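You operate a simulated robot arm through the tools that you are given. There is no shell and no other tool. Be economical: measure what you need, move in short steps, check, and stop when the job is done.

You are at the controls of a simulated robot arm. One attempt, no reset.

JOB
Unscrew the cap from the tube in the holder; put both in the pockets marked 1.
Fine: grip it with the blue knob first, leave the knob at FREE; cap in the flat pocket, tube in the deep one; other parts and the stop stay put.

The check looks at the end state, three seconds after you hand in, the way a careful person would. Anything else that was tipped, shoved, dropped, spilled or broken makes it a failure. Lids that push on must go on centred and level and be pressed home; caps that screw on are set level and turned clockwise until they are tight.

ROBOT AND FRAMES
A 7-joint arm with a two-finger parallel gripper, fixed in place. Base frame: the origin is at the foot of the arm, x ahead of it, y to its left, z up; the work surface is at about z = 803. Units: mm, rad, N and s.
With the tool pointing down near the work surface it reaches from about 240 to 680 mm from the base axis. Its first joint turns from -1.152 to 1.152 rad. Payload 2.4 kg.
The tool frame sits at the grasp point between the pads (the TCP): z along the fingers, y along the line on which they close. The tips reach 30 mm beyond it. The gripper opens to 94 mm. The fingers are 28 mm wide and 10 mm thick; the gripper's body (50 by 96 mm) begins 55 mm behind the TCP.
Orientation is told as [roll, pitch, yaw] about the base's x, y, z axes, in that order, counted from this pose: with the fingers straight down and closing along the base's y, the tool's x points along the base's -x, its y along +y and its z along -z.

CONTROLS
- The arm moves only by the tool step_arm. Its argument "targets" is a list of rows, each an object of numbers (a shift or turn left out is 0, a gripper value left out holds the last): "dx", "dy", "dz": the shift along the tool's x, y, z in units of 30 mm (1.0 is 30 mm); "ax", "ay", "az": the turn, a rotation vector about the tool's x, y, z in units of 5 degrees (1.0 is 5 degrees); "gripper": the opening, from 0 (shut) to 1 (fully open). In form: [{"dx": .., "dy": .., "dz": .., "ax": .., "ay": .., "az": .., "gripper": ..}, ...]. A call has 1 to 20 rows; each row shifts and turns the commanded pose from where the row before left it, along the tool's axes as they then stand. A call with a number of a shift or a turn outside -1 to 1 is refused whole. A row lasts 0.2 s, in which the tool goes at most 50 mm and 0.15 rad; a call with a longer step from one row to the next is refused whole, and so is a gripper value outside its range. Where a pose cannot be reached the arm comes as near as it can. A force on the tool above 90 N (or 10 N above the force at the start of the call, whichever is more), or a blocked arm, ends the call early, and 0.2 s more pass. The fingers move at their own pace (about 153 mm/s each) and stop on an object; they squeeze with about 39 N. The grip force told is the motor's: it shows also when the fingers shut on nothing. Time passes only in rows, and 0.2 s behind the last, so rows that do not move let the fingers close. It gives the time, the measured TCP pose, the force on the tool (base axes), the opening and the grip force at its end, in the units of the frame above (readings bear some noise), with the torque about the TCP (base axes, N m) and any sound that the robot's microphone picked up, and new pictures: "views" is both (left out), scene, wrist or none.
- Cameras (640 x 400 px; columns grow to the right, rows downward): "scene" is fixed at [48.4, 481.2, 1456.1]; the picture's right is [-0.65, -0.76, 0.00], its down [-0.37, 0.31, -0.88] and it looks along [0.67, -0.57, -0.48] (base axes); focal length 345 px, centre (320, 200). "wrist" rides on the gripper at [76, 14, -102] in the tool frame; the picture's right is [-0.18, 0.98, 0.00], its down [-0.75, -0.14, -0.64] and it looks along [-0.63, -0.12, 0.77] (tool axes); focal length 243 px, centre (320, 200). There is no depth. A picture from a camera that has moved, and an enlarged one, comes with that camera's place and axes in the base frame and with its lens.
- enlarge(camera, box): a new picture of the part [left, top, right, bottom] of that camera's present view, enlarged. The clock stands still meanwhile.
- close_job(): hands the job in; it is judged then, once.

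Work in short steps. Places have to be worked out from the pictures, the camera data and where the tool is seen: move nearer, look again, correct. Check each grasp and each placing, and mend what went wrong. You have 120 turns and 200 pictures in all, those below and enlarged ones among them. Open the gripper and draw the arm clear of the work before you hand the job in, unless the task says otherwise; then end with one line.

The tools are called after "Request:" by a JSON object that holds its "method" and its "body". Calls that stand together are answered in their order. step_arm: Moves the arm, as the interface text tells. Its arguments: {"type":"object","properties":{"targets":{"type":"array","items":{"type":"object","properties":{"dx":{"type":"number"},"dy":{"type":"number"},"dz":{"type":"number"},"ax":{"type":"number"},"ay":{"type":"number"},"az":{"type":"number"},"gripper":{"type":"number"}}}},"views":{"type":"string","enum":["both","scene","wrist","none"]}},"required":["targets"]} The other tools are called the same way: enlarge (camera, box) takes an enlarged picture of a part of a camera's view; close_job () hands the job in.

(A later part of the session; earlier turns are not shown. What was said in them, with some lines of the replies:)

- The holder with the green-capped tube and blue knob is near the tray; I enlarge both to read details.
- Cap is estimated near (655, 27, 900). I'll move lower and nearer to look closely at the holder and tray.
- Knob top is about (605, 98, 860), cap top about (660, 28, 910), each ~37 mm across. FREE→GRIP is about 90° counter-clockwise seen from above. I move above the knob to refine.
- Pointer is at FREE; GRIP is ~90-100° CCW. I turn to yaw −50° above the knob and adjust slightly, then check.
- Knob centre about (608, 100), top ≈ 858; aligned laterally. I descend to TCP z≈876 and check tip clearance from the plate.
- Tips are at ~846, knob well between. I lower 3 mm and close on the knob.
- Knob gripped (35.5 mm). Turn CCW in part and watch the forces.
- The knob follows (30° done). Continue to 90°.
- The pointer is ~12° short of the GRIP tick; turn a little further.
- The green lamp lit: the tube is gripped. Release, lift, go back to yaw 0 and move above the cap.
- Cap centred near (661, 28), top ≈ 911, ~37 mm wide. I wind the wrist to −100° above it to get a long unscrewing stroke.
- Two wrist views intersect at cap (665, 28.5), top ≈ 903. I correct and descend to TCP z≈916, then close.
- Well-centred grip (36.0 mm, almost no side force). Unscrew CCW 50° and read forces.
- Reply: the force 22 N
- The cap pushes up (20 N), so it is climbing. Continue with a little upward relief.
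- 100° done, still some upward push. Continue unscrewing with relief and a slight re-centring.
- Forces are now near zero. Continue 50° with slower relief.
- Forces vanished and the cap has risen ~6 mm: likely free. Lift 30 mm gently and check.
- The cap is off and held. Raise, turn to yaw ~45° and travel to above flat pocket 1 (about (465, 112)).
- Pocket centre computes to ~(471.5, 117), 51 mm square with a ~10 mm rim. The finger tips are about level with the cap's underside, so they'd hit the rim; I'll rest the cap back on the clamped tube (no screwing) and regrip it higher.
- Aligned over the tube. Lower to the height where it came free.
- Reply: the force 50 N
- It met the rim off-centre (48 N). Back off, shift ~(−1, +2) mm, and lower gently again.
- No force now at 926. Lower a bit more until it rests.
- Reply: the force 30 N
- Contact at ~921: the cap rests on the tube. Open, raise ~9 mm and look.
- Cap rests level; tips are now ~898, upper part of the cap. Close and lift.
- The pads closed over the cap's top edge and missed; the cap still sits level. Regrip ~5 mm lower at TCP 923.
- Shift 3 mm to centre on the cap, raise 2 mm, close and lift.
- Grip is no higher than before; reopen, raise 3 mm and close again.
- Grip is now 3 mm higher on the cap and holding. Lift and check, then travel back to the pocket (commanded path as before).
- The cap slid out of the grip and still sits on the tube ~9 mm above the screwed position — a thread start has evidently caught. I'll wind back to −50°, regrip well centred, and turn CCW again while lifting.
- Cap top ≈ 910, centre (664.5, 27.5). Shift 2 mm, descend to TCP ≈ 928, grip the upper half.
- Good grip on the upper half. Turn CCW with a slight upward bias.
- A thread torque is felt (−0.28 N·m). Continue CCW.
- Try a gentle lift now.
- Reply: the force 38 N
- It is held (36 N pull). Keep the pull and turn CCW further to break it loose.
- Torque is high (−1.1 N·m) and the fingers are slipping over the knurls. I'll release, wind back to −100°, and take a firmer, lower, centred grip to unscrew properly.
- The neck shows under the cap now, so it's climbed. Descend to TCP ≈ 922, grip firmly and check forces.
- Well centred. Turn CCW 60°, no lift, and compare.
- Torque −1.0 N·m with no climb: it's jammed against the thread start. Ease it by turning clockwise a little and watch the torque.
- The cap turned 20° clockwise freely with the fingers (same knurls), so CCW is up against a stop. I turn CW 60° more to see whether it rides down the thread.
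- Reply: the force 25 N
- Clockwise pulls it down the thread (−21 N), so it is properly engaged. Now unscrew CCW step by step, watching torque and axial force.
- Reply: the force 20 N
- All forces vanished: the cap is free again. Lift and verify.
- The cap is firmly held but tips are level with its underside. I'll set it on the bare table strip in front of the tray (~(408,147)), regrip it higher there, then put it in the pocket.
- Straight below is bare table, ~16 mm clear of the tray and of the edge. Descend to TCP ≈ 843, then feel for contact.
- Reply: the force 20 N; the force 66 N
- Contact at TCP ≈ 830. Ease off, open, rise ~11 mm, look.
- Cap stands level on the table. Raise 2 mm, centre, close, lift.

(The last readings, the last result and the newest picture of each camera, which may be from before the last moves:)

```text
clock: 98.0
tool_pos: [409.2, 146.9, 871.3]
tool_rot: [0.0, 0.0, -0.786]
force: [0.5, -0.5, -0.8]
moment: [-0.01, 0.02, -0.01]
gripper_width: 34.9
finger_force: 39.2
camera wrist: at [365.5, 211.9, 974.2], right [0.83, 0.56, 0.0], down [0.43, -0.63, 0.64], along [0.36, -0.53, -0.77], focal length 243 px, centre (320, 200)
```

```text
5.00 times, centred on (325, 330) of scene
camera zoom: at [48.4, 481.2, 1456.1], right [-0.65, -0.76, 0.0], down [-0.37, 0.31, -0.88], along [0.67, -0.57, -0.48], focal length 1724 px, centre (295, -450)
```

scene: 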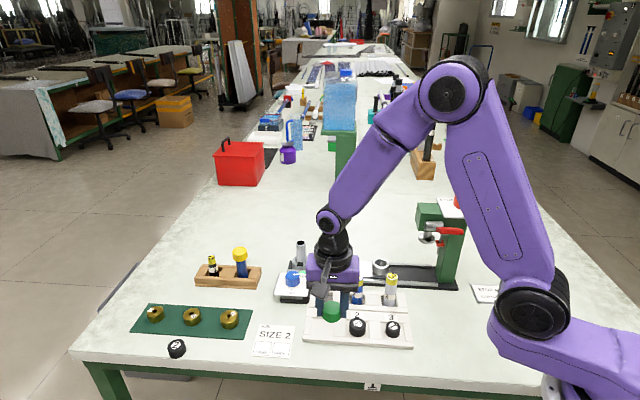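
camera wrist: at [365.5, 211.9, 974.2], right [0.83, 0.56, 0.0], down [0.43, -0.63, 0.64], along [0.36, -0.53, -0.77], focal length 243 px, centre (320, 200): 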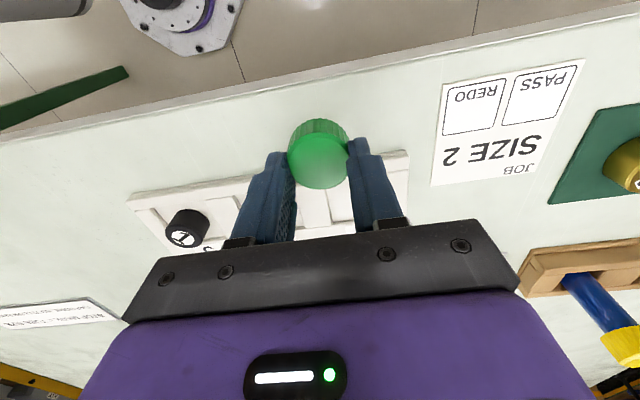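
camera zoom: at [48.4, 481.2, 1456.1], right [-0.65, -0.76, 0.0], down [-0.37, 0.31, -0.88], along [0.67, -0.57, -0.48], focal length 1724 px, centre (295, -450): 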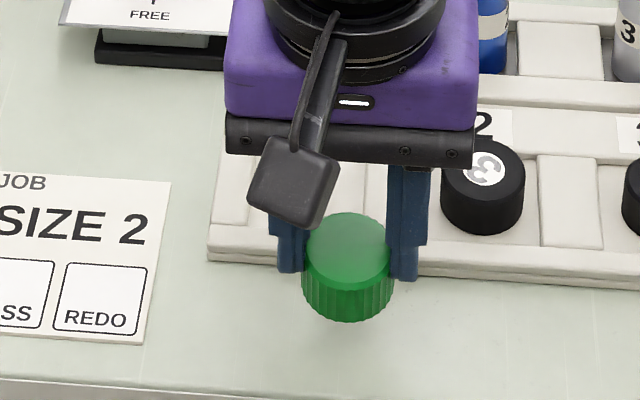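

Grip is on the upper half. Raise and move above flat pocket 1 at (471.5, 117).

Request:
{"method": "step_arm", "body": {"targets": [{"dz": -0.8}, {"dx": -0.723, "dy": 0.267}, {"dx": -0.723, "dy": 0.267}, {"dx": -0.723, "dy": 0.267}, {}], "views": "wrist"}}

Request:
{"method": "enlarge", "body": {"camera": "scene", "box": [290, 260, 390, 350]}}

Request:
{"method": "enlarge", "body": {"camera": "wrist", "box": [220, 60, 420, 240]}}

```text
clock: 99.2
tool_pos: [472.0, 118.5, 894.5]
tool_rot: [0.001, 0.001, -0.785]
force: [0.7, -1.0, -0.4]
moment: [0.02, -0.01, 0.01]
gripper_width: 34.8
finger_force: 39.2
camera wrist: at [429.0, 182.2, 998.1], right [0.83, 0.56, 0.0], down [0.43, -0.63, 0.64], along [0.36, -0.53, -0.77], focal length 243 px, centre (320, 200)
```

wrist: 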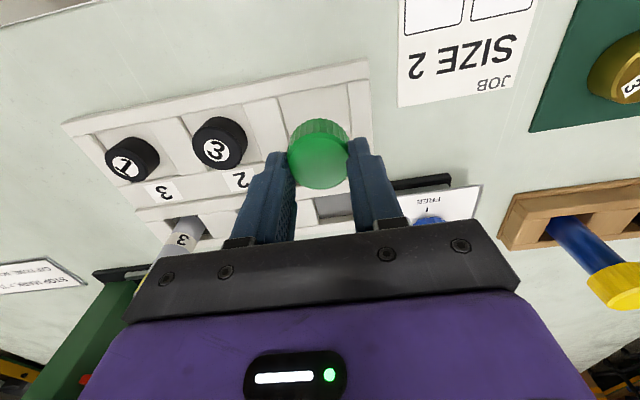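

```text
4.44 times, centred on (340, 305) of scene
camera zoom: at [48.5, 481.1, 1456.1], right [-0.65, -0.76, 0.0], down [-0.37, 0.31, -0.88], along [0.67, -0.57, -0.48], focal length 1532 px, centre (231, -267)
```

zoom: 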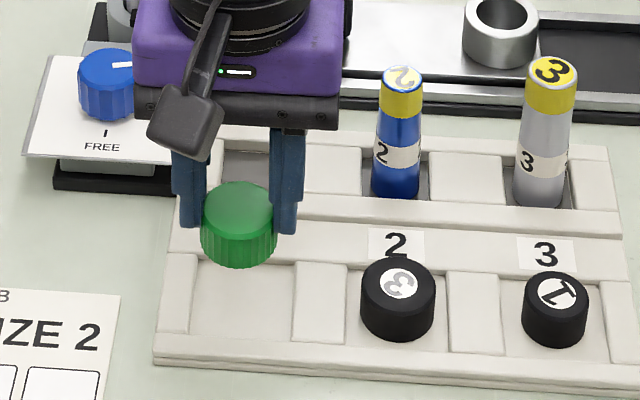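

```text
2.22 times, centred on (320, 150) of wrist
camera zoom: at [429.0, 182.2, 998.1], right [0.83, 0.56, 0.0], down [0.43, -0.63, 0.64], along [0.36, -0.53, -0.77], focal length 539 px, centre (320, 311)
```

zoom: 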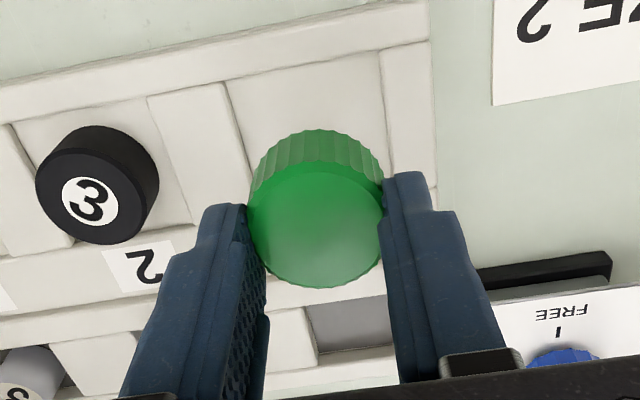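

Wrist and scene geometry agree within ~2 mm; a tiny correction, then lower toward the pocket floor (expected TCP ≈ 845).

Request:
{"method": "step_arm", "body": {"targets": [{"dy": -0.05, "dz": 0.7}, {"dz": 0.6}, {}], "views": "none"}}

Request:
{"method": "step_arm", "body": {"targets": [{"dz": 0.07}, {"dz": 0.06}, {}], "views": "none"}}

Request:
{"method": "enlarge", "body": {"camera": "scene", "box": [290, 280, 380, 360]}}

```text
clock: 100.0
tool_pos: [470.3, 117.0, 857.0]
tool_rot: [-0.001, 0.0, -0.786]
force: [0.9, 0.1, 0.1]
moment: [-0.01, 0.02, 0.01]
gripper_width: 34.9
finger_force: 38.9
```

```text
clock: 100.8
tool_pos: [470.5, 115.7, 854.0]
tool_rot: [0.0, 0.001, -0.785]
force: [0.5, 0.4, 0.1]
moment: [-0.02, 0.0, -0.01]
gripper_width: 34.7
finger_force: 39.1
```

```text
5.00 times, centred on (335, 320) of scene
camera zoom: at [48.4, 481.2, 1456.1], right [-0.65, -0.76, 0.0], down [-0.37, 0.31, -0.88], along [0.67, -0.57, -0.48], focal length 1724 px, centre (245, -400)
```

zoom: 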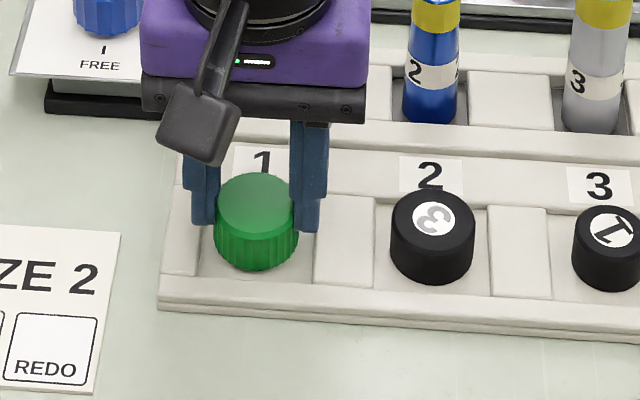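

Request:
{"method": "step_arm", "body": {"targets": [{"dz": 0.1}, {"dz": 0.06}, {}], "views": "none"}}

Request:
{"method": "step_arm", "body": {"targets": [{"dz": 0.05}, {}], "views": "none"}}

```text
clock: 101.6
tool_pos: [471.4, 117.1, 848.2]
tool_rot: [0.0, 0.0, -0.786]
force: [0.1, 0.9, 1.0]
moment: [-0.01, 0.0, 0.01]
gripper_width: 34.4
finger_force: 39.3
```

```text
clock: 102.2
tool_pos: [470.8, 116.7, 847.5]
tool_rot: [-0.001, 0.0, -0.786]
force: [-1.0, 0.0, -0.3]
moment: [0.01, -0.01, -0.01]
gripper_width: 34.6
finger_force: 39.5
```

Request:
{"method": "step_arm", "body": {"targets": [{"dz": 0.05}, {}], "views": "none"}}

Request:
{"method": "step_arm", "body": {"targets": [{"dz": 0.04}, {}], "views": "none"}}

Request:
{"method": "enlarge", "body": {"camera": "scene", "box": [290, 280, 380, 360]}}

```text
clock: 102.8
tool_pos: [470.3, 116.6, 846.5]
tool_rot: [0.003, 0.0, -0.786]
force: [-2.6, -6.3, 33.9]
moment: [-0.15, 0.33, 0.03]
gripper_width: 34.6
finger_force: 39.0
```

```text
clock: 103.4
tool_pos: [470.9, 116.3, 845.9]
tool_rot: [0.005, -0.001, -0.784]
force: [-5.7, -9.3, 52.0]
moment: [-0.17, 0.33, 0.01]
gripper_width: 34.7
finger_force: 38.9
```

```text
5.00 times, centred on (335, 320) of scene
camera zoom: at [47.5, 480.8, 1456.3], right [-0.65, -0.76, 0.0], down [-0.37, 0.31, -0.88], along [0.67, -0.57, -0.48], focal length 1724 px, centre (245, -400)
```

zoom: 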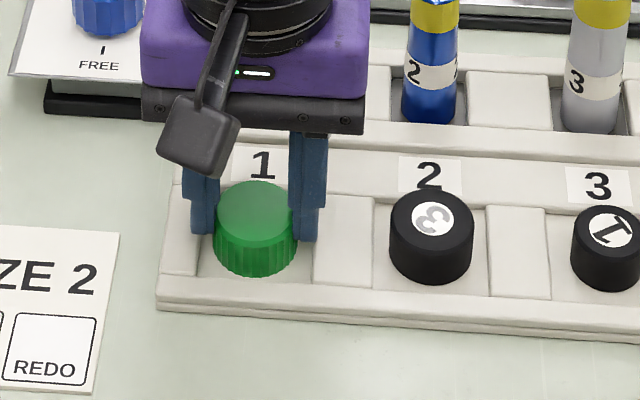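

Contact at the expected height. Ease off 1.5 mm, open slightly, lift straight up and look.

Request:
{"method": "step_arm", "body": {"targets": [{"dz": -0.07}, {"gripper": 0.45}, {"gripper": 0.5}, {"dz": -0.3}, {"dz": -0.8}, {"dz": -0.8}, {"dz": -0.8}], "views": "wrist"}}

Request:
{"method": "enlarge", "body": {"camera": "scene", "box": [290, 280, 380, 360]}}

```text
clock: 105.0
tool_pos: [471.6, 115.3, 925.8]
tool_rot: [0.0, 0.0, -0.786]
force: [0.3, -0.6, 1.8]
moment: [-0.02, 0.0, 0.03]
gripper_width: 47.0
finger_force: 0.0
camera wrist: at [427.9, 180.1, 1029.3], right [0.83, 0.56, 0.0], down [0.43, -0.63, 0.64], along [0.36, -0.53, -0.77], focal length 243 px, centre (320, 200)
```

wrist: 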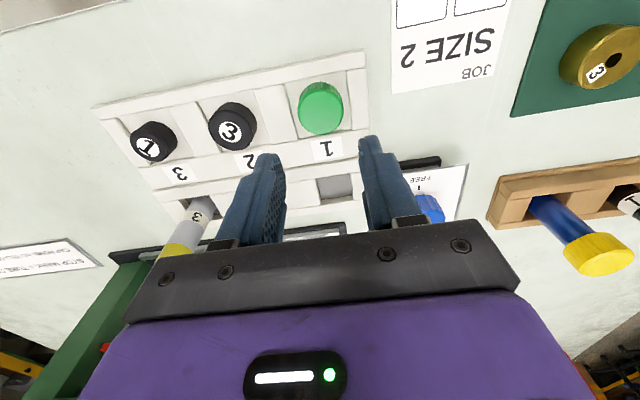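

```text
5.00 times, centred on (335, 320) of scene
camera zoom: at [48.4, 481.2, 1456.1], right [-0.65, -0.76, 0.0], down [-0.37, 0.31, -0.88], along [0.67, -0.57, -0.48], focal length 1724 px, centre (245, -400)
```

zoom: 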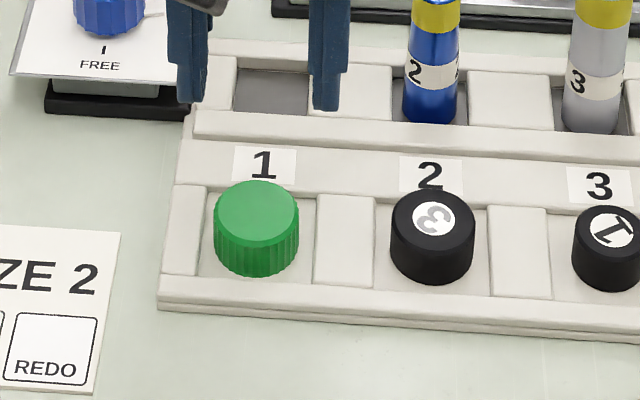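

Cap sits properly in flat pocket 1. Now go back to the knob: raise, move above (608, 99), and turn to yaw +52°.

Request:
{"method": "step_arm", "body": {"targets": [{"dz": -0.75, "gripper": 0.65}, {"dz": -0.75}, {"dx": -0.895, "dy": 0.707}, {"dx": -0.895, "dy": 0.707}, {"dx": -0.895, "dy": 0.707}, {"dx": -0.895, "dy": 0.707}, {"az": -1}, {"az": -1}, {"az": -1}, {"az": -1}, {"az": -1}, {"az": -1}, {"az": -1}, {"az": -1}, {"az": -1}, {"az": -1}], "views": "none"}}

Request:
{"method": "step_arm", "body": {"targets": [{"az": -1}, {"az": -1}, {"az": -1}, {"az": -1}, {"az": -1}, {"az": -1}, {"az": -1}, {"az": -1}, {"az": -1}, {"az": -0.5}, {"dz": 0.8}], "views": "none"}}

Request:
{"method": "enlarge", "body": {"camera": "wrist", "box": [220, 60, 420, 240]}}

```text
clock: 108.4
tool_pos: [606.1, 100.4, 972.0]
tool_rot: [0.0, 0.003, 0.088]
force: [-0.4, -0.3, -0.4]
moment: [0.01, 0.06, 0.01]
gripper_width: 61.0
finger_force: 0.0
```

```text
clock: 110.8
tool_pos: [608.0, 99.9, 947.4]
tool_rot: [0.001, -0.001, 0.918]
force: [-1.0, -0.4, -1.2]
moment: [-0.03, -0.01, -0.01]
gripper_width: 61.1
finger_force: 0.1
```

```text
2.22 times, centred on (320, 150) of wrist
camera zoom: at [549.5, 48.9, 1050.6], right [-0.67, 0.74, 0.0], down [0.57, 0.51, 0.64], along [0.48, 0.43, -0.77], focal length 539 px, centre (320, 311)
```

zoom: 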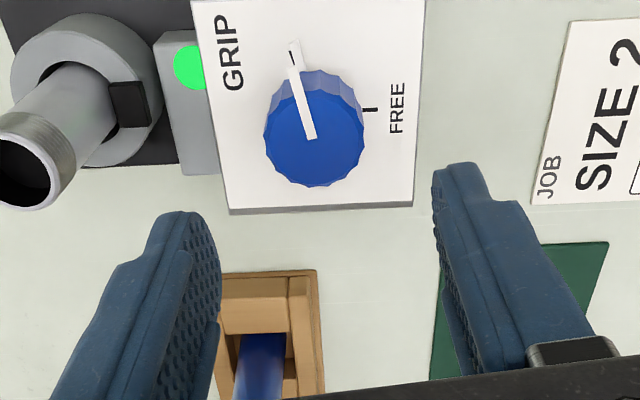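

Centred within ~2 mm. Descend to 873, close on the knob.

Request:
{"method": "step_arm", "body": {"targets": [{"dy": -0.05, "dz": 0.8}, {"dz": 0.8}, {"dz": 0.8}, {"dz": 0.08}, {"gripper": 0.2}, {"gripper": 0.2}, {"gripper": 0.2}], "views": "none"}}

Request:
{"method": "enlarge", "body": {"camera": "wrist", "box": [240, 60, 420, 220]}}

```text
clock: 112.4
tool_pos: [609.5, 99.4, 874.0]
tool_rot: [-0.002, -0.003, 0.914]
force: [9.0, -2.6, -4.8]
moment: [0.43, 0.02, -0.01]
gripper_width: 35.3
finger_force: 45.4
```

```text
2.50 times, centred on (330, 140) of wrist
camera zoom: at [551.6, 48.5, 976.0], right [-0.67, 0.74, 0.0], down [0.57, 0.51, 0.64], along [0.48, 0.43, -0.77], focal length 606 px, centre (295, 350)
```

zoom: 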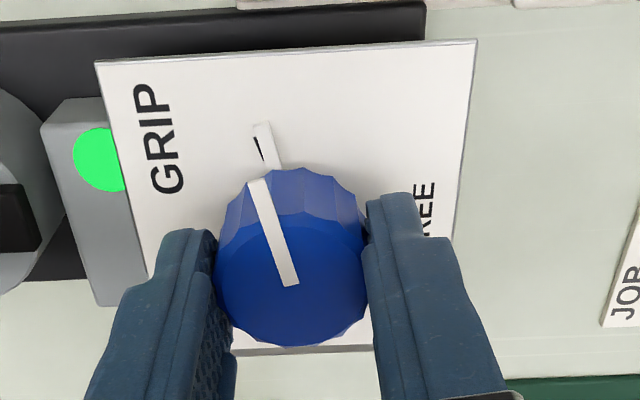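

Turn clockwise back towards FREE (95°), then check.

Request:
{"method": "step_arm", "body": {"targets": [{"az": 1}, {"az": 1}, {"az": 1}, {"az": 1}, {"az": 1}, {"az": 1}, {"az": 1}, {"az": 1}, {"az": 1}, {"az": 1}, {"az": 1}, {"az": 1}, {"az": 1}, {"az": 1}, {"az": 1}, {"az": 1}, {"az": 1}, {"az": 1}, {"az": 1}], "views": "none"}}

Request:
{"method": "enlarge", "body": {"camera": "wrist", "box": [240, 60, 420, 220]}}

```text
clock: 116.4
tool_pos: [608.9, 98.4, 873.7]
tool_rot: [0.0, 0.001, -0.745]
force: [16.6, -16.0, -10.5]
moment: [-0.52, 0.03, 0.03]
gripper_width: 35.4
finger_force: 44.9
```

```text
2.50 times, centred on (330, 140) of wrist
camera zoom: at [563.2, 160.9, 976.2], right [0.8, 0.6, 0.0], down [0.46, -0.61, 0.64], along [0.38, -0.52, -0.77], focal length 606 px, centre (295, 350)
```

zoom: 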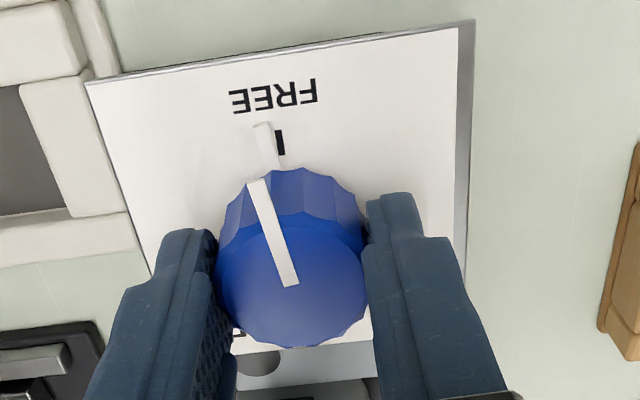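

Nearly there — pointer ~8° before the FREE tick. Turn 7.5° more.

Request:
{"method": "step_arm", "body": {"targets": [{"az": 1}, {"az": 0.6}, {}], "views": "none"}}

Request:
{"method": "enlarge", "body": {"camera": "wrist", "box": [240, 60, 420, 220]}}

```text
clock: 117.2
tool_pos: [608.6, 99.7, 872.8]
tool_rot: [0.001, 0.001, -0.885]
force: [12.6, -15.3, -10.6]
moment: [-0.24, -0.75, 0.0]
gripper_width: 35.0
finger_force: 44.6
```

```text
2.50 times, centred on (330, 140) of wrist
camera zoom: at [572.1, 166.6, 976.2], right [0.88, 0.48, 0.0], down [0.37, -0.67, 0.64], along [0.31, -0.56, -0.77], focal length 606 px, centre (295, 350)
```

zoom: 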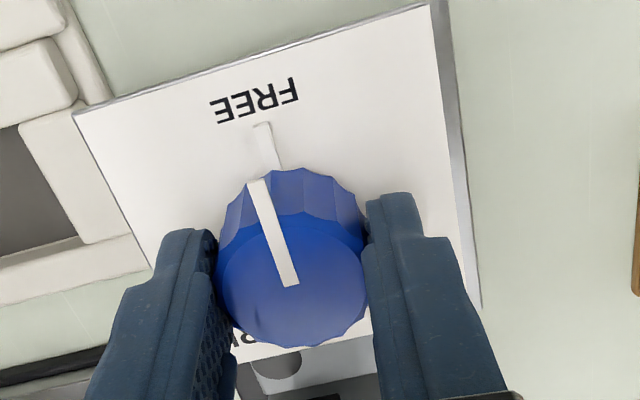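

Pointer is on FREE. Release, rise, move over the tube and rotate to +44°.

Request:
{"method": "step_arm", "body": {"targets": [{"gripper": 0.65}, {"gripper": 0.65}, {"dz": -0.9}, {"dz": -0.9}, {"dz": -0.9}, {"dz": -0.8}, {"dx": -0.76, "dy": -0.01}, {"dx": -0.76, "dy": -0.01}, {"dx": -0.76, "dy": -0.01}, {"dx": -0.76, "dy": -0.01}, {"az": -1}, {"az": -1}, {"az": -1}, {"az": -1}, {"az": -1}, {"az": -1}, {"az": -1}, {"az": -1}, {"az": -1}, {"az": -1}], "views": "none"}}

Request:
{"method": "step_arm", "body": {"targets": [{"az": -1}, {"az": -1}, {"az": -1}, {"az": -1}, {"az": -1}, {"az": -1}, {"az": -1}, {"az": -1}, {"az": -1}, {}], "views": "both"}}

Request:
{"method": "enlarge", "body": {"camera": "wrist", "box": [220, 60, 420, 240]}}

Request:
{"method": "enlarge", "body": {"camera": "scene", "box": [250, 220, 340, 310]}}

```text
clock: 121.4
tool_pos: [664.6, 29.1, 978.8]
tool_rot: [0.0, 0.001, -0.006]
force: [0.5, 0.4, -0.1]
moment: [-0.01, -0.02, -0.05]
gripper_width: 61.4
finger_force: 0.0
```

```text
clock: 123.6
tool_pos: [664.4, 28.2, 979.7]
tool_rot: [0.0, 0.001, 0.778]
force: [0.2, 0.7, -0.2]
moment: [-0.01, 0.01, -0.01]
gripper_width: 61.0
finger_force: 0.1
camera wrist: at [601.1, -14.4, 1081.0], right [-0.56, 0.83, 0.0], down [0.64, 0.43, 0.64], along [0.53, 0.36, -0.77], focal length 243 px, centre (320, 200)
```

scene: 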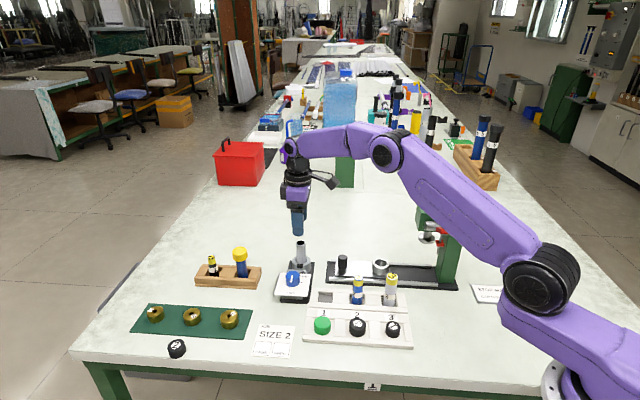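
wrist: 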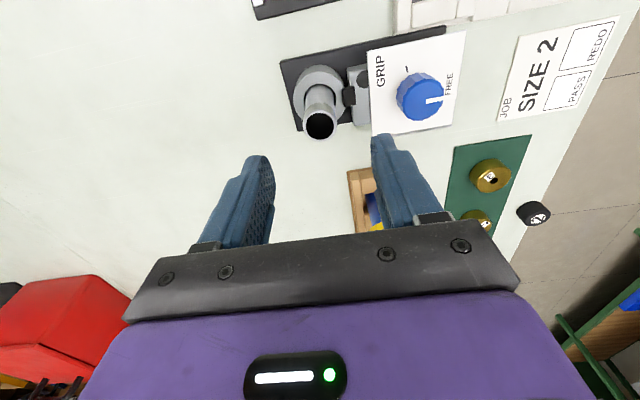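

```text
2.22 times, centred on (320, 150) of wrist
camera zoom: at [601.1, -14.4, 1081.0], right [-0.56, 0.83, 0.0], down [0.64, 0.43, 0.64], along [0.53, 0.36, -0.77], focal length 539 px, centre (320, 311)
```

zoom: 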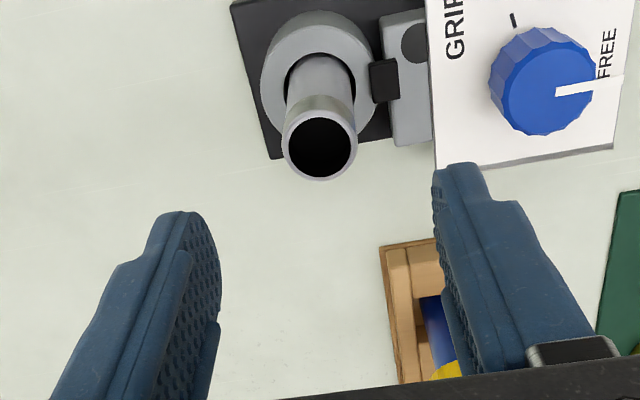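

```text
4.44 times, centred on (295, 265) of scene
camera zoom: at [48.4, 481.2, 1456.1], right [-0.65, -0.76, 0.0], down [-0.37, 0.31, -0.88], along [0.67, -0.57, -0.48], focal length 1532 px, centre (431, -89)
```

zoom: 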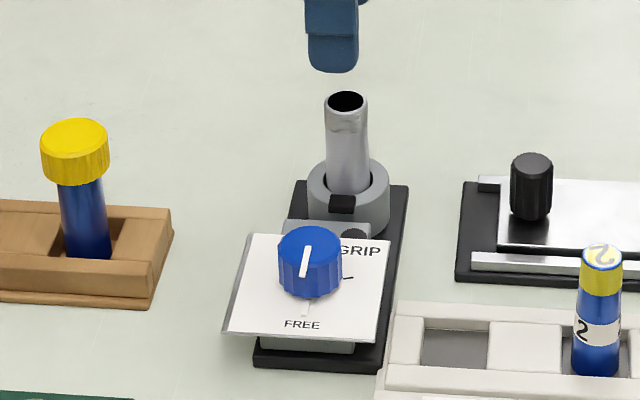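

Tube is free and lamp off; aligned over it (26 mm wide, top ≈ 898). Descend to TCP ≈ 900 and grip.

Request:
{"method": "step_arm", "body": {"targets": [{"dz": 0.8}, {"dz": 0.8}, {"dz": 0.8}, {"dz": 0.25}, {"gripper": 0.15}, {"gripper": 0.15}, {"gripper": 0.15}], "views": "none"}}

Request:
{"method": "enlarge", "body": {"camera": "wrist", "box": [220, 60, 420, 240]}}

```text
clock: 125.2
tool_pos: [665.9, 28.8, 899.8]
tool_rot: [0.002, 0.0, 0.777]
force: [0.2, -1.0, -0.6]
moment: [0.0, 0.02, -0.04]
gripper_width: 24.4
finger_force: 38.8
```

```text
2.22 times, centred on (320, 150) of wrist
camera zoom: at [601.9, -14.1, 1001.7], right [-0.56, 0.83, 0.0], down [0.64, 0.43, 0.64], along [0.53, 0.36, -0.77], focal length 539 px, centre (320, 311)
```

zoom: 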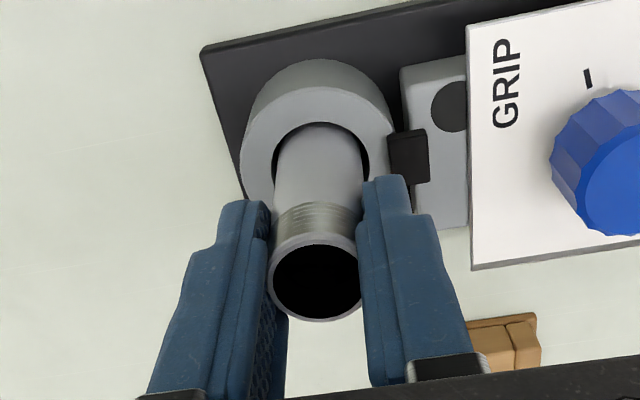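

Gripped (24.4 mm). Lift straight up gently and watch forces.

Request:
{"method": "step_arm", "body": {"targets": [{"dz": -0.1}, {"dz": -0.3}, {"dz": -0.6}, {"dz": -0.8}], "views": "none"}}

Request:
{"method": "step_arm", "body": {"targets": [{"dz": -0.8}, {"dz": -0.8}, {"dz": -0.4}], "views": "none"}}

Request:
{"method": "enlarge", "body": {"camera": "scene", "box": [250, 180, 350, 310]}}

```text
clock: 126.2
tool_pos: [665.3, 29.4, 953.3]
tool_rot: [0.0, -0.001, 0.778]
force: [0.3, -0.3, -0.5]
moment: [-0.01, 0.0, 0.0]
gripper_width: 24.7
finger_force: 38.7
```

```text
clock: 127.0
tool_pos: [663.6, 28.8, 1014.2]
tool_rot: [0.002, -0.001, 0.778]
force: [-0.4, -0.1, -1.2]
moment: [-0.01, -0.03, 0.0]
gripper_width: 24.4
finger_force: 38.7
```

```text
3.08 times, centred on (300, 245) of scene
camera zoom: at [48.5, 481.2, 1456.1], right [-0.65, -0.76, 0.0], down [-0.37, 0.31, -0.88], along [0.67, -0.57, -0.48], focal length 1061 px, centre (382, 62)
```

zoom: 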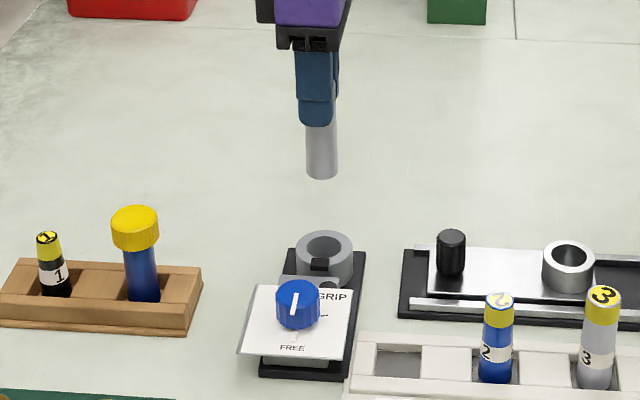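

Tube is out cleanly, bottom ≈ 82 mm below the TCP. Move above deep pocket 1 at (531, 52).

Request:
{"method": "step_arm", "body": {"targets": [{"dx": 0.655, "dy": 0.92}, {"dx": 0.655, "dy": 0.92}, {"dx": 0.655, "dy": 0.92}, {"dx": 0.655, "dy": 0.92}, {}], "views": "wrist"}}

Request:
{"method": "enlarge", "body": {"camera": "wrist", "box": [240, 20, 400, 160]}}

Request:
{"method": "enlarge", "body": {"camera": "scene", "box": [270, 210, 380, 340]}}

```text
clock: 128.2
tool_pos: [532.4, 50.4, 1011.3]
tool_rot: [0.001, 0.0, 0.777]
force: [0.5, -0.3, -1.0]
moment: [0.02, -0.02, 0.02]
gripper_width: 24.6
finger_force: 38.4
camera wrist: at [468.4, 7.9, 1113.8], right [-0.56, 0.83, 0.0], down [0.64, 0.43, 0.64], along [0.53, 0.36, -0.77], focal length 243 px, centre (320, 200)
```

wrist: 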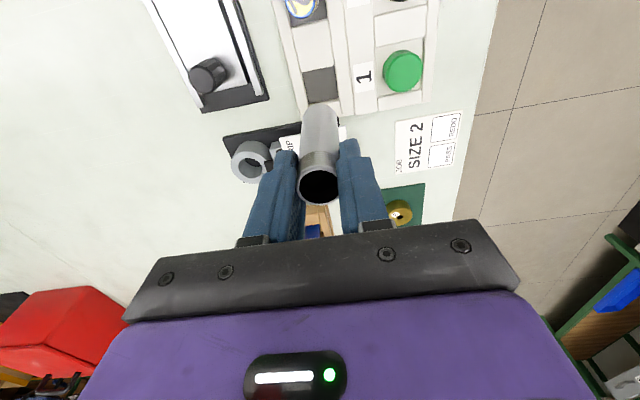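

```text
2.86 times, centred on (320, 90) of wrist
camera zoom: at [468.4, 7.9, 1113.8], right [-0.56, 0.83, 0.0], down [0.64, 0.43, 0.64], along [0.53, 0.36, -0.77], focal length 693 px, centre (320, 514)
```

zoom: 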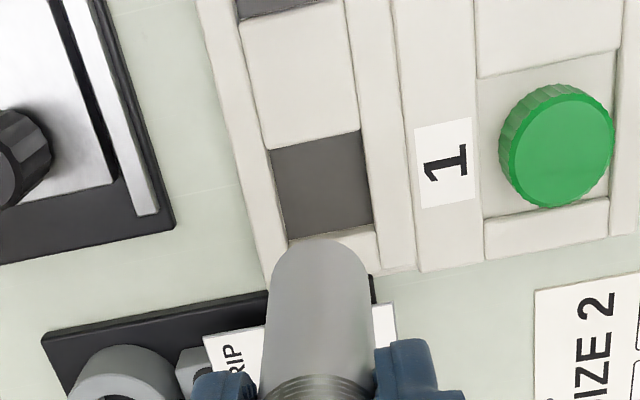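

```text
3.08 times, centred on (325, 275) of scene
camera zoom: at [48.4, 481.2, 1456.1], right [-0.65, -0.76, 0.0], down [-0.37, 0.31, -0.88], along [0.67, -0.57, -0.48], focal length 1061 px, centre (305, -31)
```

zoom: 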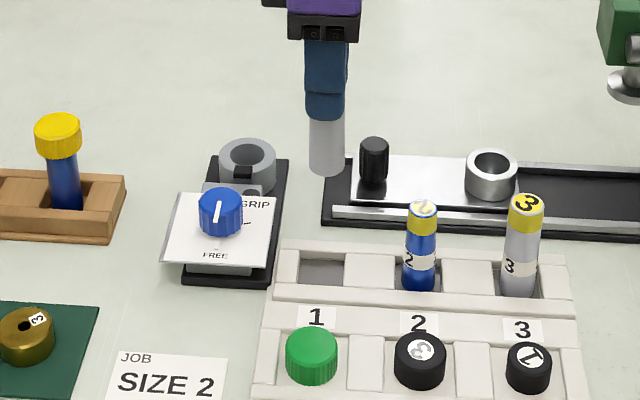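

Pocket centre computes to (532, 53.5), ~36 mm square for a 24.4 mm tube. Adjust +2.5 mm in y, descend to just above the rim and check.

Request:
{"method": "step_arm", "body": {"targets": [{"dx": -0.06, "dy": 0.06, "dz": 0.8}, {"dz": 0.8}, {"dz": 0.8}, {"dz": 0.4}, {}], "views": "wrist"}}

Request:
{"method": "enlarge", "body": {"camera": "wrist", "box": [260, 40, 380, 140]}}

Request:
{"method": "enlarge", "body": {"camera": "scene", "box": [290, 240, 380, 330]}}

```text
clock: 129.4
tool_pos: [532.0, 54.4, 927.8]
tool_rot: [-0.002, 0.001, 0.776]
force: [0.0, 0.1, -2.5]
moment: [-0.01, -0.04, -0.01]
gripper_width: 24.6
finger_force: 39.6
camera wrist: at [468.9, 11.2, 1030.3], right [-0.56, 0.83, 0.0], down [0.64, 0.43, 0.64], along [0.53, 0.36, -0.77], focal length 243 px, centre (320, 200)
```

wrist: 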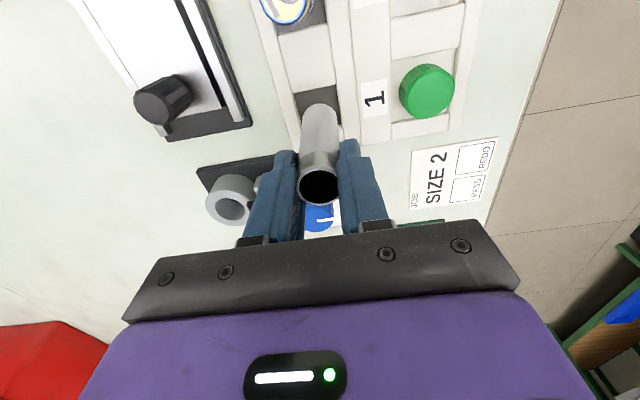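

```text
4.00 times, centred on (320, 90) of wrist
camera zoom: at [468.9, 11.2, 1030.3], right [-0.56, 0.83, 0.0], down [0.64, 0.43, 0.64], along [0.53, 0.36, -0.77], focal length 970 px, centre (320, 640)
```

zoom: 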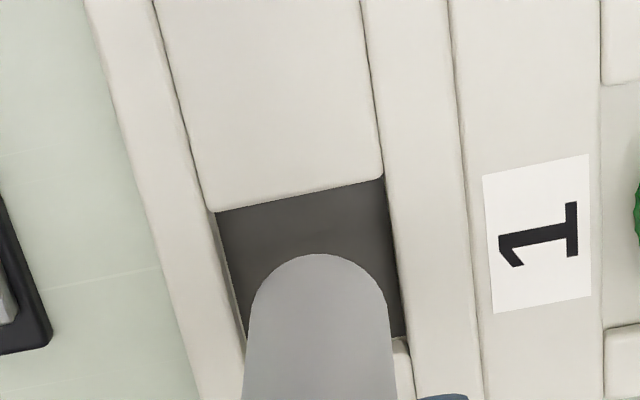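

```text
4.44 times, centred on (335, 285) of scene
camera zoom: at [48.5, 481.2, 1456.1], right [-0.65, -0.76, 0.0], down [-0.37, 0.31, -0.88], along [0.67, -0.57, -0.48], focal length 1532 px, centre (253, -178)
```

zoom: 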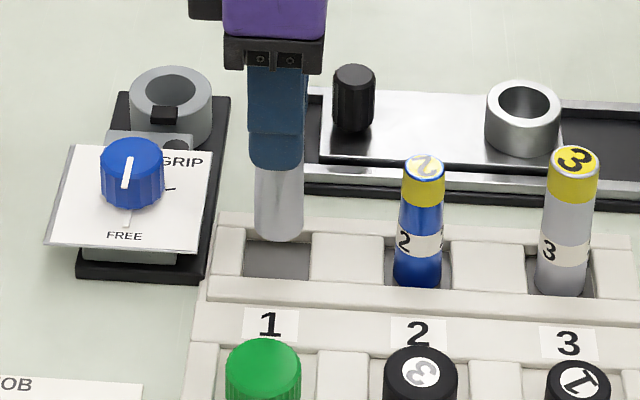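

Aligned within 2 mm in both views. Shift −1.5 mm along tool y and lower, feeling for the floor.

Request:
{"method": "step_arm", "body": {"targets": [{"dy": -0.05, "dz": 0.3}, {"dz": 0.3}, {}], "views": "none"}}

Request:
{"method": "step_arm", "body": {"targets": [{"dz": 0.1}, {"dz": 0.05}, {}], "views": "none"}}

Request:
{"method": "enlarge", "body": {"camera": "scene", "box": [290, 240, 380, 330]}}

```text
clock: 130.2
tool_pos: [532.7, 53.6, 910.0]
tool_rot: [-0.001, 0.0, 0.776]
force: [-0.1, -0.3, -1.7]
moment: [0.01, 0.01, 0.01]
gripper_width: 24.6
finger_force: 39.2
```

```text
clock: 131.0
tool_pos: [532.9, 52.7, 907.0]
tool_rot: [0.0, 0.0, 0.777]
force: [0.6, -0.3, -1.3]
moment: [-0.03, 0.02, -0.02]
gripper_width: 24.7
finger_force: 38.7
```

```text
4.44 times, centred on (335, 285) of scene
camera zoom: at [48.5, 481.2, 1456.1], right [-0.65, -0.76, 0.0], down [-0.37, 0.31, -0.88], along [0.67, -0.57, -0.48], focal length 1532 px, centre (253, -178)
```

zoom: 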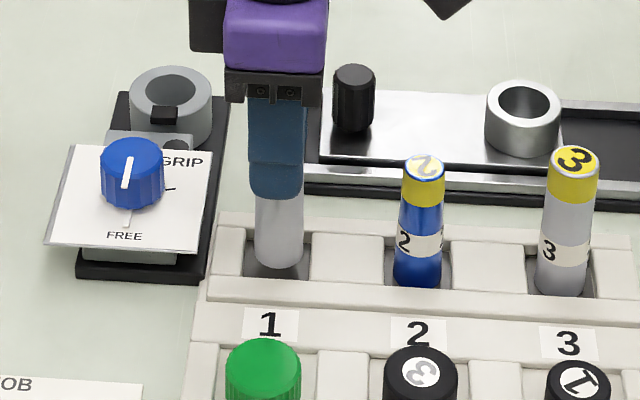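

Entering the pocket cleanly. Continue down in small steps.

Request:
{"method": "step_arm", "body": {"targets": [{"dz": 0.1}, {"dz": 0.05}, {}], "views": "none"}}

Request:
{"method": "step_arm", "body": {"targets": [{"dz": 0.1}, {}], "views": "none"}}

Request:
{"method": "step_arm", "body": {"targets": [{"dz": 0.08}, {}], "views": "none"}}

Request:
{"method": "enlarge", "body": {"camera": "scene", "box": [290, 240, 380, 330]}}

```text
clock: 131.8
tool_pos: [533.4, 53.7, 901.2]
tool_rot: [0.001, 0.0, 0.775]
force: [0.6, 1.0, -0.3]
moment: [-0.03, -0.02, -0.04]
gripper_width: 24.7
finger_force: 39.1
```

```text
clock: 132.4
tool_pos: [533.4, 52.8, 898.6]
tool_rot: [-0.001, 0.0, 0.777]
force: [0.0, 0.2, -0.9]
moment: [0.0, -0.02, 0.0]
gripper_width: 24.5
finger_force: 38.8
```

```text
clock: 133.0
tool_pos: [532.5, 53.9, 897.3]
tool_rot: [0.001, 0.001, 0.778]
force: [0.9, -0.2, -0.3]
moment: [0.04, 0.0, 0.0]
gripper_width: 24.6
finger_force: 38.5
```

```text
4.44 times, centred on (335, 285) of scene
camera zoom: at [48.5, 481.2, 1456.1], right [-0.65, -0.76, 0.0], down [-0.37, 0.31, -0.88], along [0.67, -0.57, -0.48], focal length 1532 px, centre (253, -178)
```

zoom: 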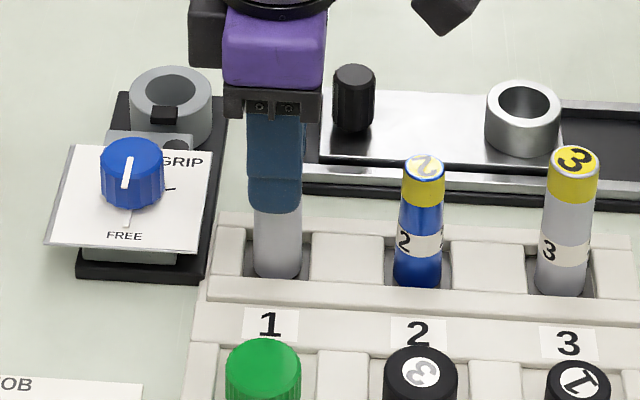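

Request:
{"method": "step_arm", "body": {"targets": [{"dz": 0.07}, {}], "views": "none"}}

Request:
{"method": "step_arm", "body": {"targets": [{"dz": 0.07}, {}], "views": "none"}}

Request:
{"method": "step_arm", "body": {"targets": [{"dz": 0.05}, {}], "views": "none"}}

```text
clock: 133.6
tool_pos: [531.7, 53.5, 896.0]
tool_rot: [0.0, 0.0, 0.775]
force: [-0.9, 0.2, 3.5]
moment: [-0.05, 0.08, -0.03]
gripper_width: 24.7
finger_force: 39.0
```

```text
clock: 134.2
tool_pos: [533.6, 54.3, 893.8]
tool_rot: [-0.003, -0.003, 0.777]
force: [-5.6, 0.2, 36.7]
moment: [-0.01, 0.43, -0.12]
gripper_width: 24.5
finger_force: 38.9
```

```text
clock: 134.8
tool_pos: [533.8, 53.8, 892.0]
tool_rot: [-0.003, -0.005, 0.779]
force: [-0.7, 4.1, 36.6]
moment: [0.29, -0.03, -0.03]
gripper_width: 24.7
finger_force: 38.6
```

Floor contact (~36 N). Ease off, open, and rise straight up.

Request:
{"method": "step_arm", "body": {"targets": [{"dz": -0.09}, {}, {"gripper": 0.35}, {"gripper": 0.45}, {}], "views": "none"}}

Request:
{"method": "step_arm", "body": {"targets": [{"dz": -0.6}, {"dz": -0.9}, {"dz": -0.9}, {"dz": -0.9}], "views": "wrist"}}

Request:
{"method": "enlarge", "body": {"camera": "scene", "box": [260, 230, 420, 350]}}

```text
clock: 136.0
tool_pos: [533.1, 53.6, 893.1]
tool_rot: [0.0, -0.001, 0.776]
force: [-0.9, -0.6, -0.3]
moment: [-0.01, 0.0, 0.03]
gripper_width: 42.3
finger_force: 0.0
```

```text
clock: 137.0
tool_pos: [532.3, 54.2, 992.7]
tool_rot: [0.0, 0.0, 0.776]
force: [0.5, 0.5, -0.1]
moment: [-0.02, -0.01, 0.04]
gripper_width: 42.2
finger_force: 0.1
camera wrist: at [469.9, 11.3, 1095.5], right [-0.56, 0.83, 0.0], down [0.64, 0.43, 0.64], along [0.53, 0.36, -0.77], focal length 243 px, centre (320, 200)
```

wrist: 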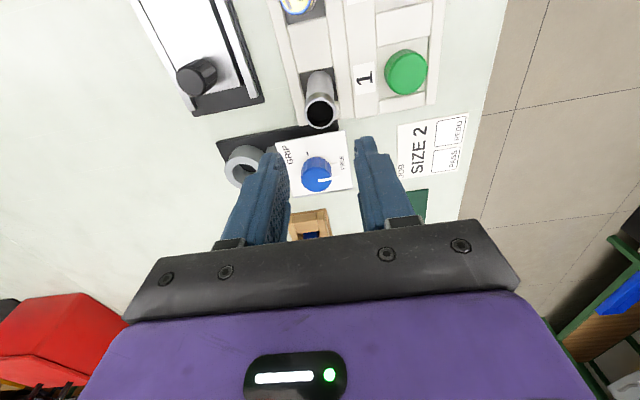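

```text
3.33 times, centred on (340, 290) of scene
camera zoom: at [48.4, 481.2, 1456.1], right [-0.65, -0.76, 0.0], down [-0.37, 0.31, -0.88], along [0.67, -0.57, -0.48], focal length 1149 px, centre (253, -100)
```

zoom: 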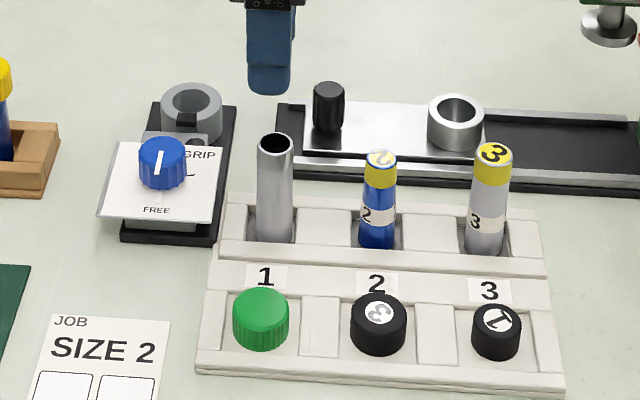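

Tube stands in deep pocket 1, cap in flat pocket 1. Draw the arm clear and check the knob finally.

Request:
{"method": "step_arm", "body": {"targets": [{"dz": -1}, {"dz": -1}, {"dz": -1}, {"dx": 1}, {"dx": 1}, {"dx": 1}, {}], "views": "scene"}}

Request:
{"method": "enlarge", "body": {"camera": "scene", "box": [265, 235, 350, 345]}}

```text
clock: 138.6
tool_pos: [469.2, -10.4, 1083.3]
tool_rot: [0.001, 0.0, 0.776]
force: [0.2, 0.5, -0.6]
moment: [0.03, -0.01, 0.01]
gripper_width: 42.2
finger_force: 0.0
```

scene: 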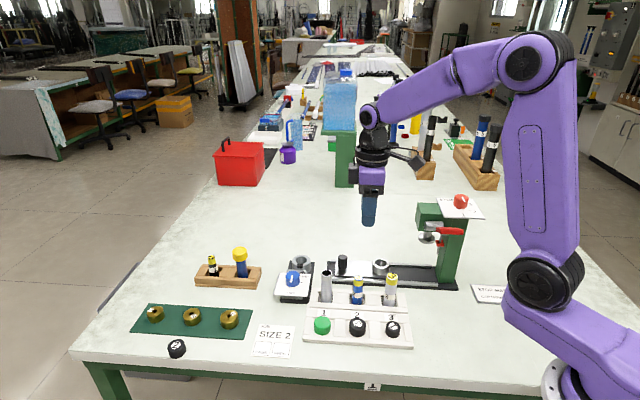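

```text
3.64 times, centred on (308, 290) of scene
camera zoom: at [48.4, 481.1, 1456.1], right [-0.65, -0.76, 0.0], down [-0.37, 0.31, -0.88], along [0.67, -0.57, -0.48], focal length 1254 px, centre (366, -127)
```

zoom: 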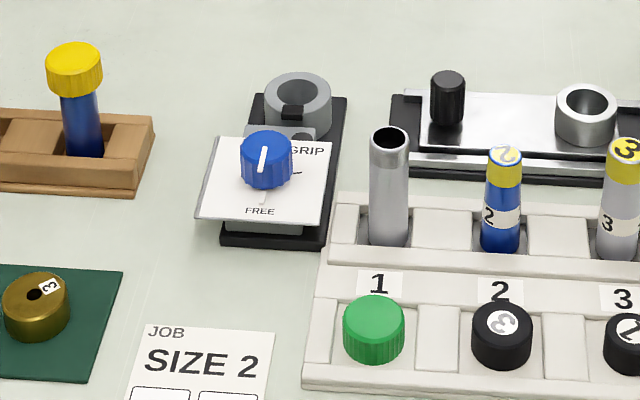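

Everything is in place: the knob is at FREE with its lamp off, the cap and tube are in the pockets marked 1, and the other parts are where they started. The arm is clear, so I'm handing in.

Request:
{"method": "step_arm", "body": {"targets": [{"gripper": 1}, {}], "views": "none"}}

Request:
{"method": "close_job", "body": {}}

```text
clock: 139.2
tool_pos: [469.0, -10.0, 1083.2]
tool_rot: [0.002, -0.001, 0.776]
force: [0.0, -0.2, 0.8]
moment: [-0.01, 0.01, 0.0]
gripper_width: 94.1
finger_force: 0.2
```

```text
The job is handed in.
```

I handed the job in: the cap is unscrewed and in flat pocket 1, the tube is standing in deep pocket 1, and the knob is back at FREE; along the way the cap caught on the thread again while I was changing my grip, so I unscrewed it a second time.
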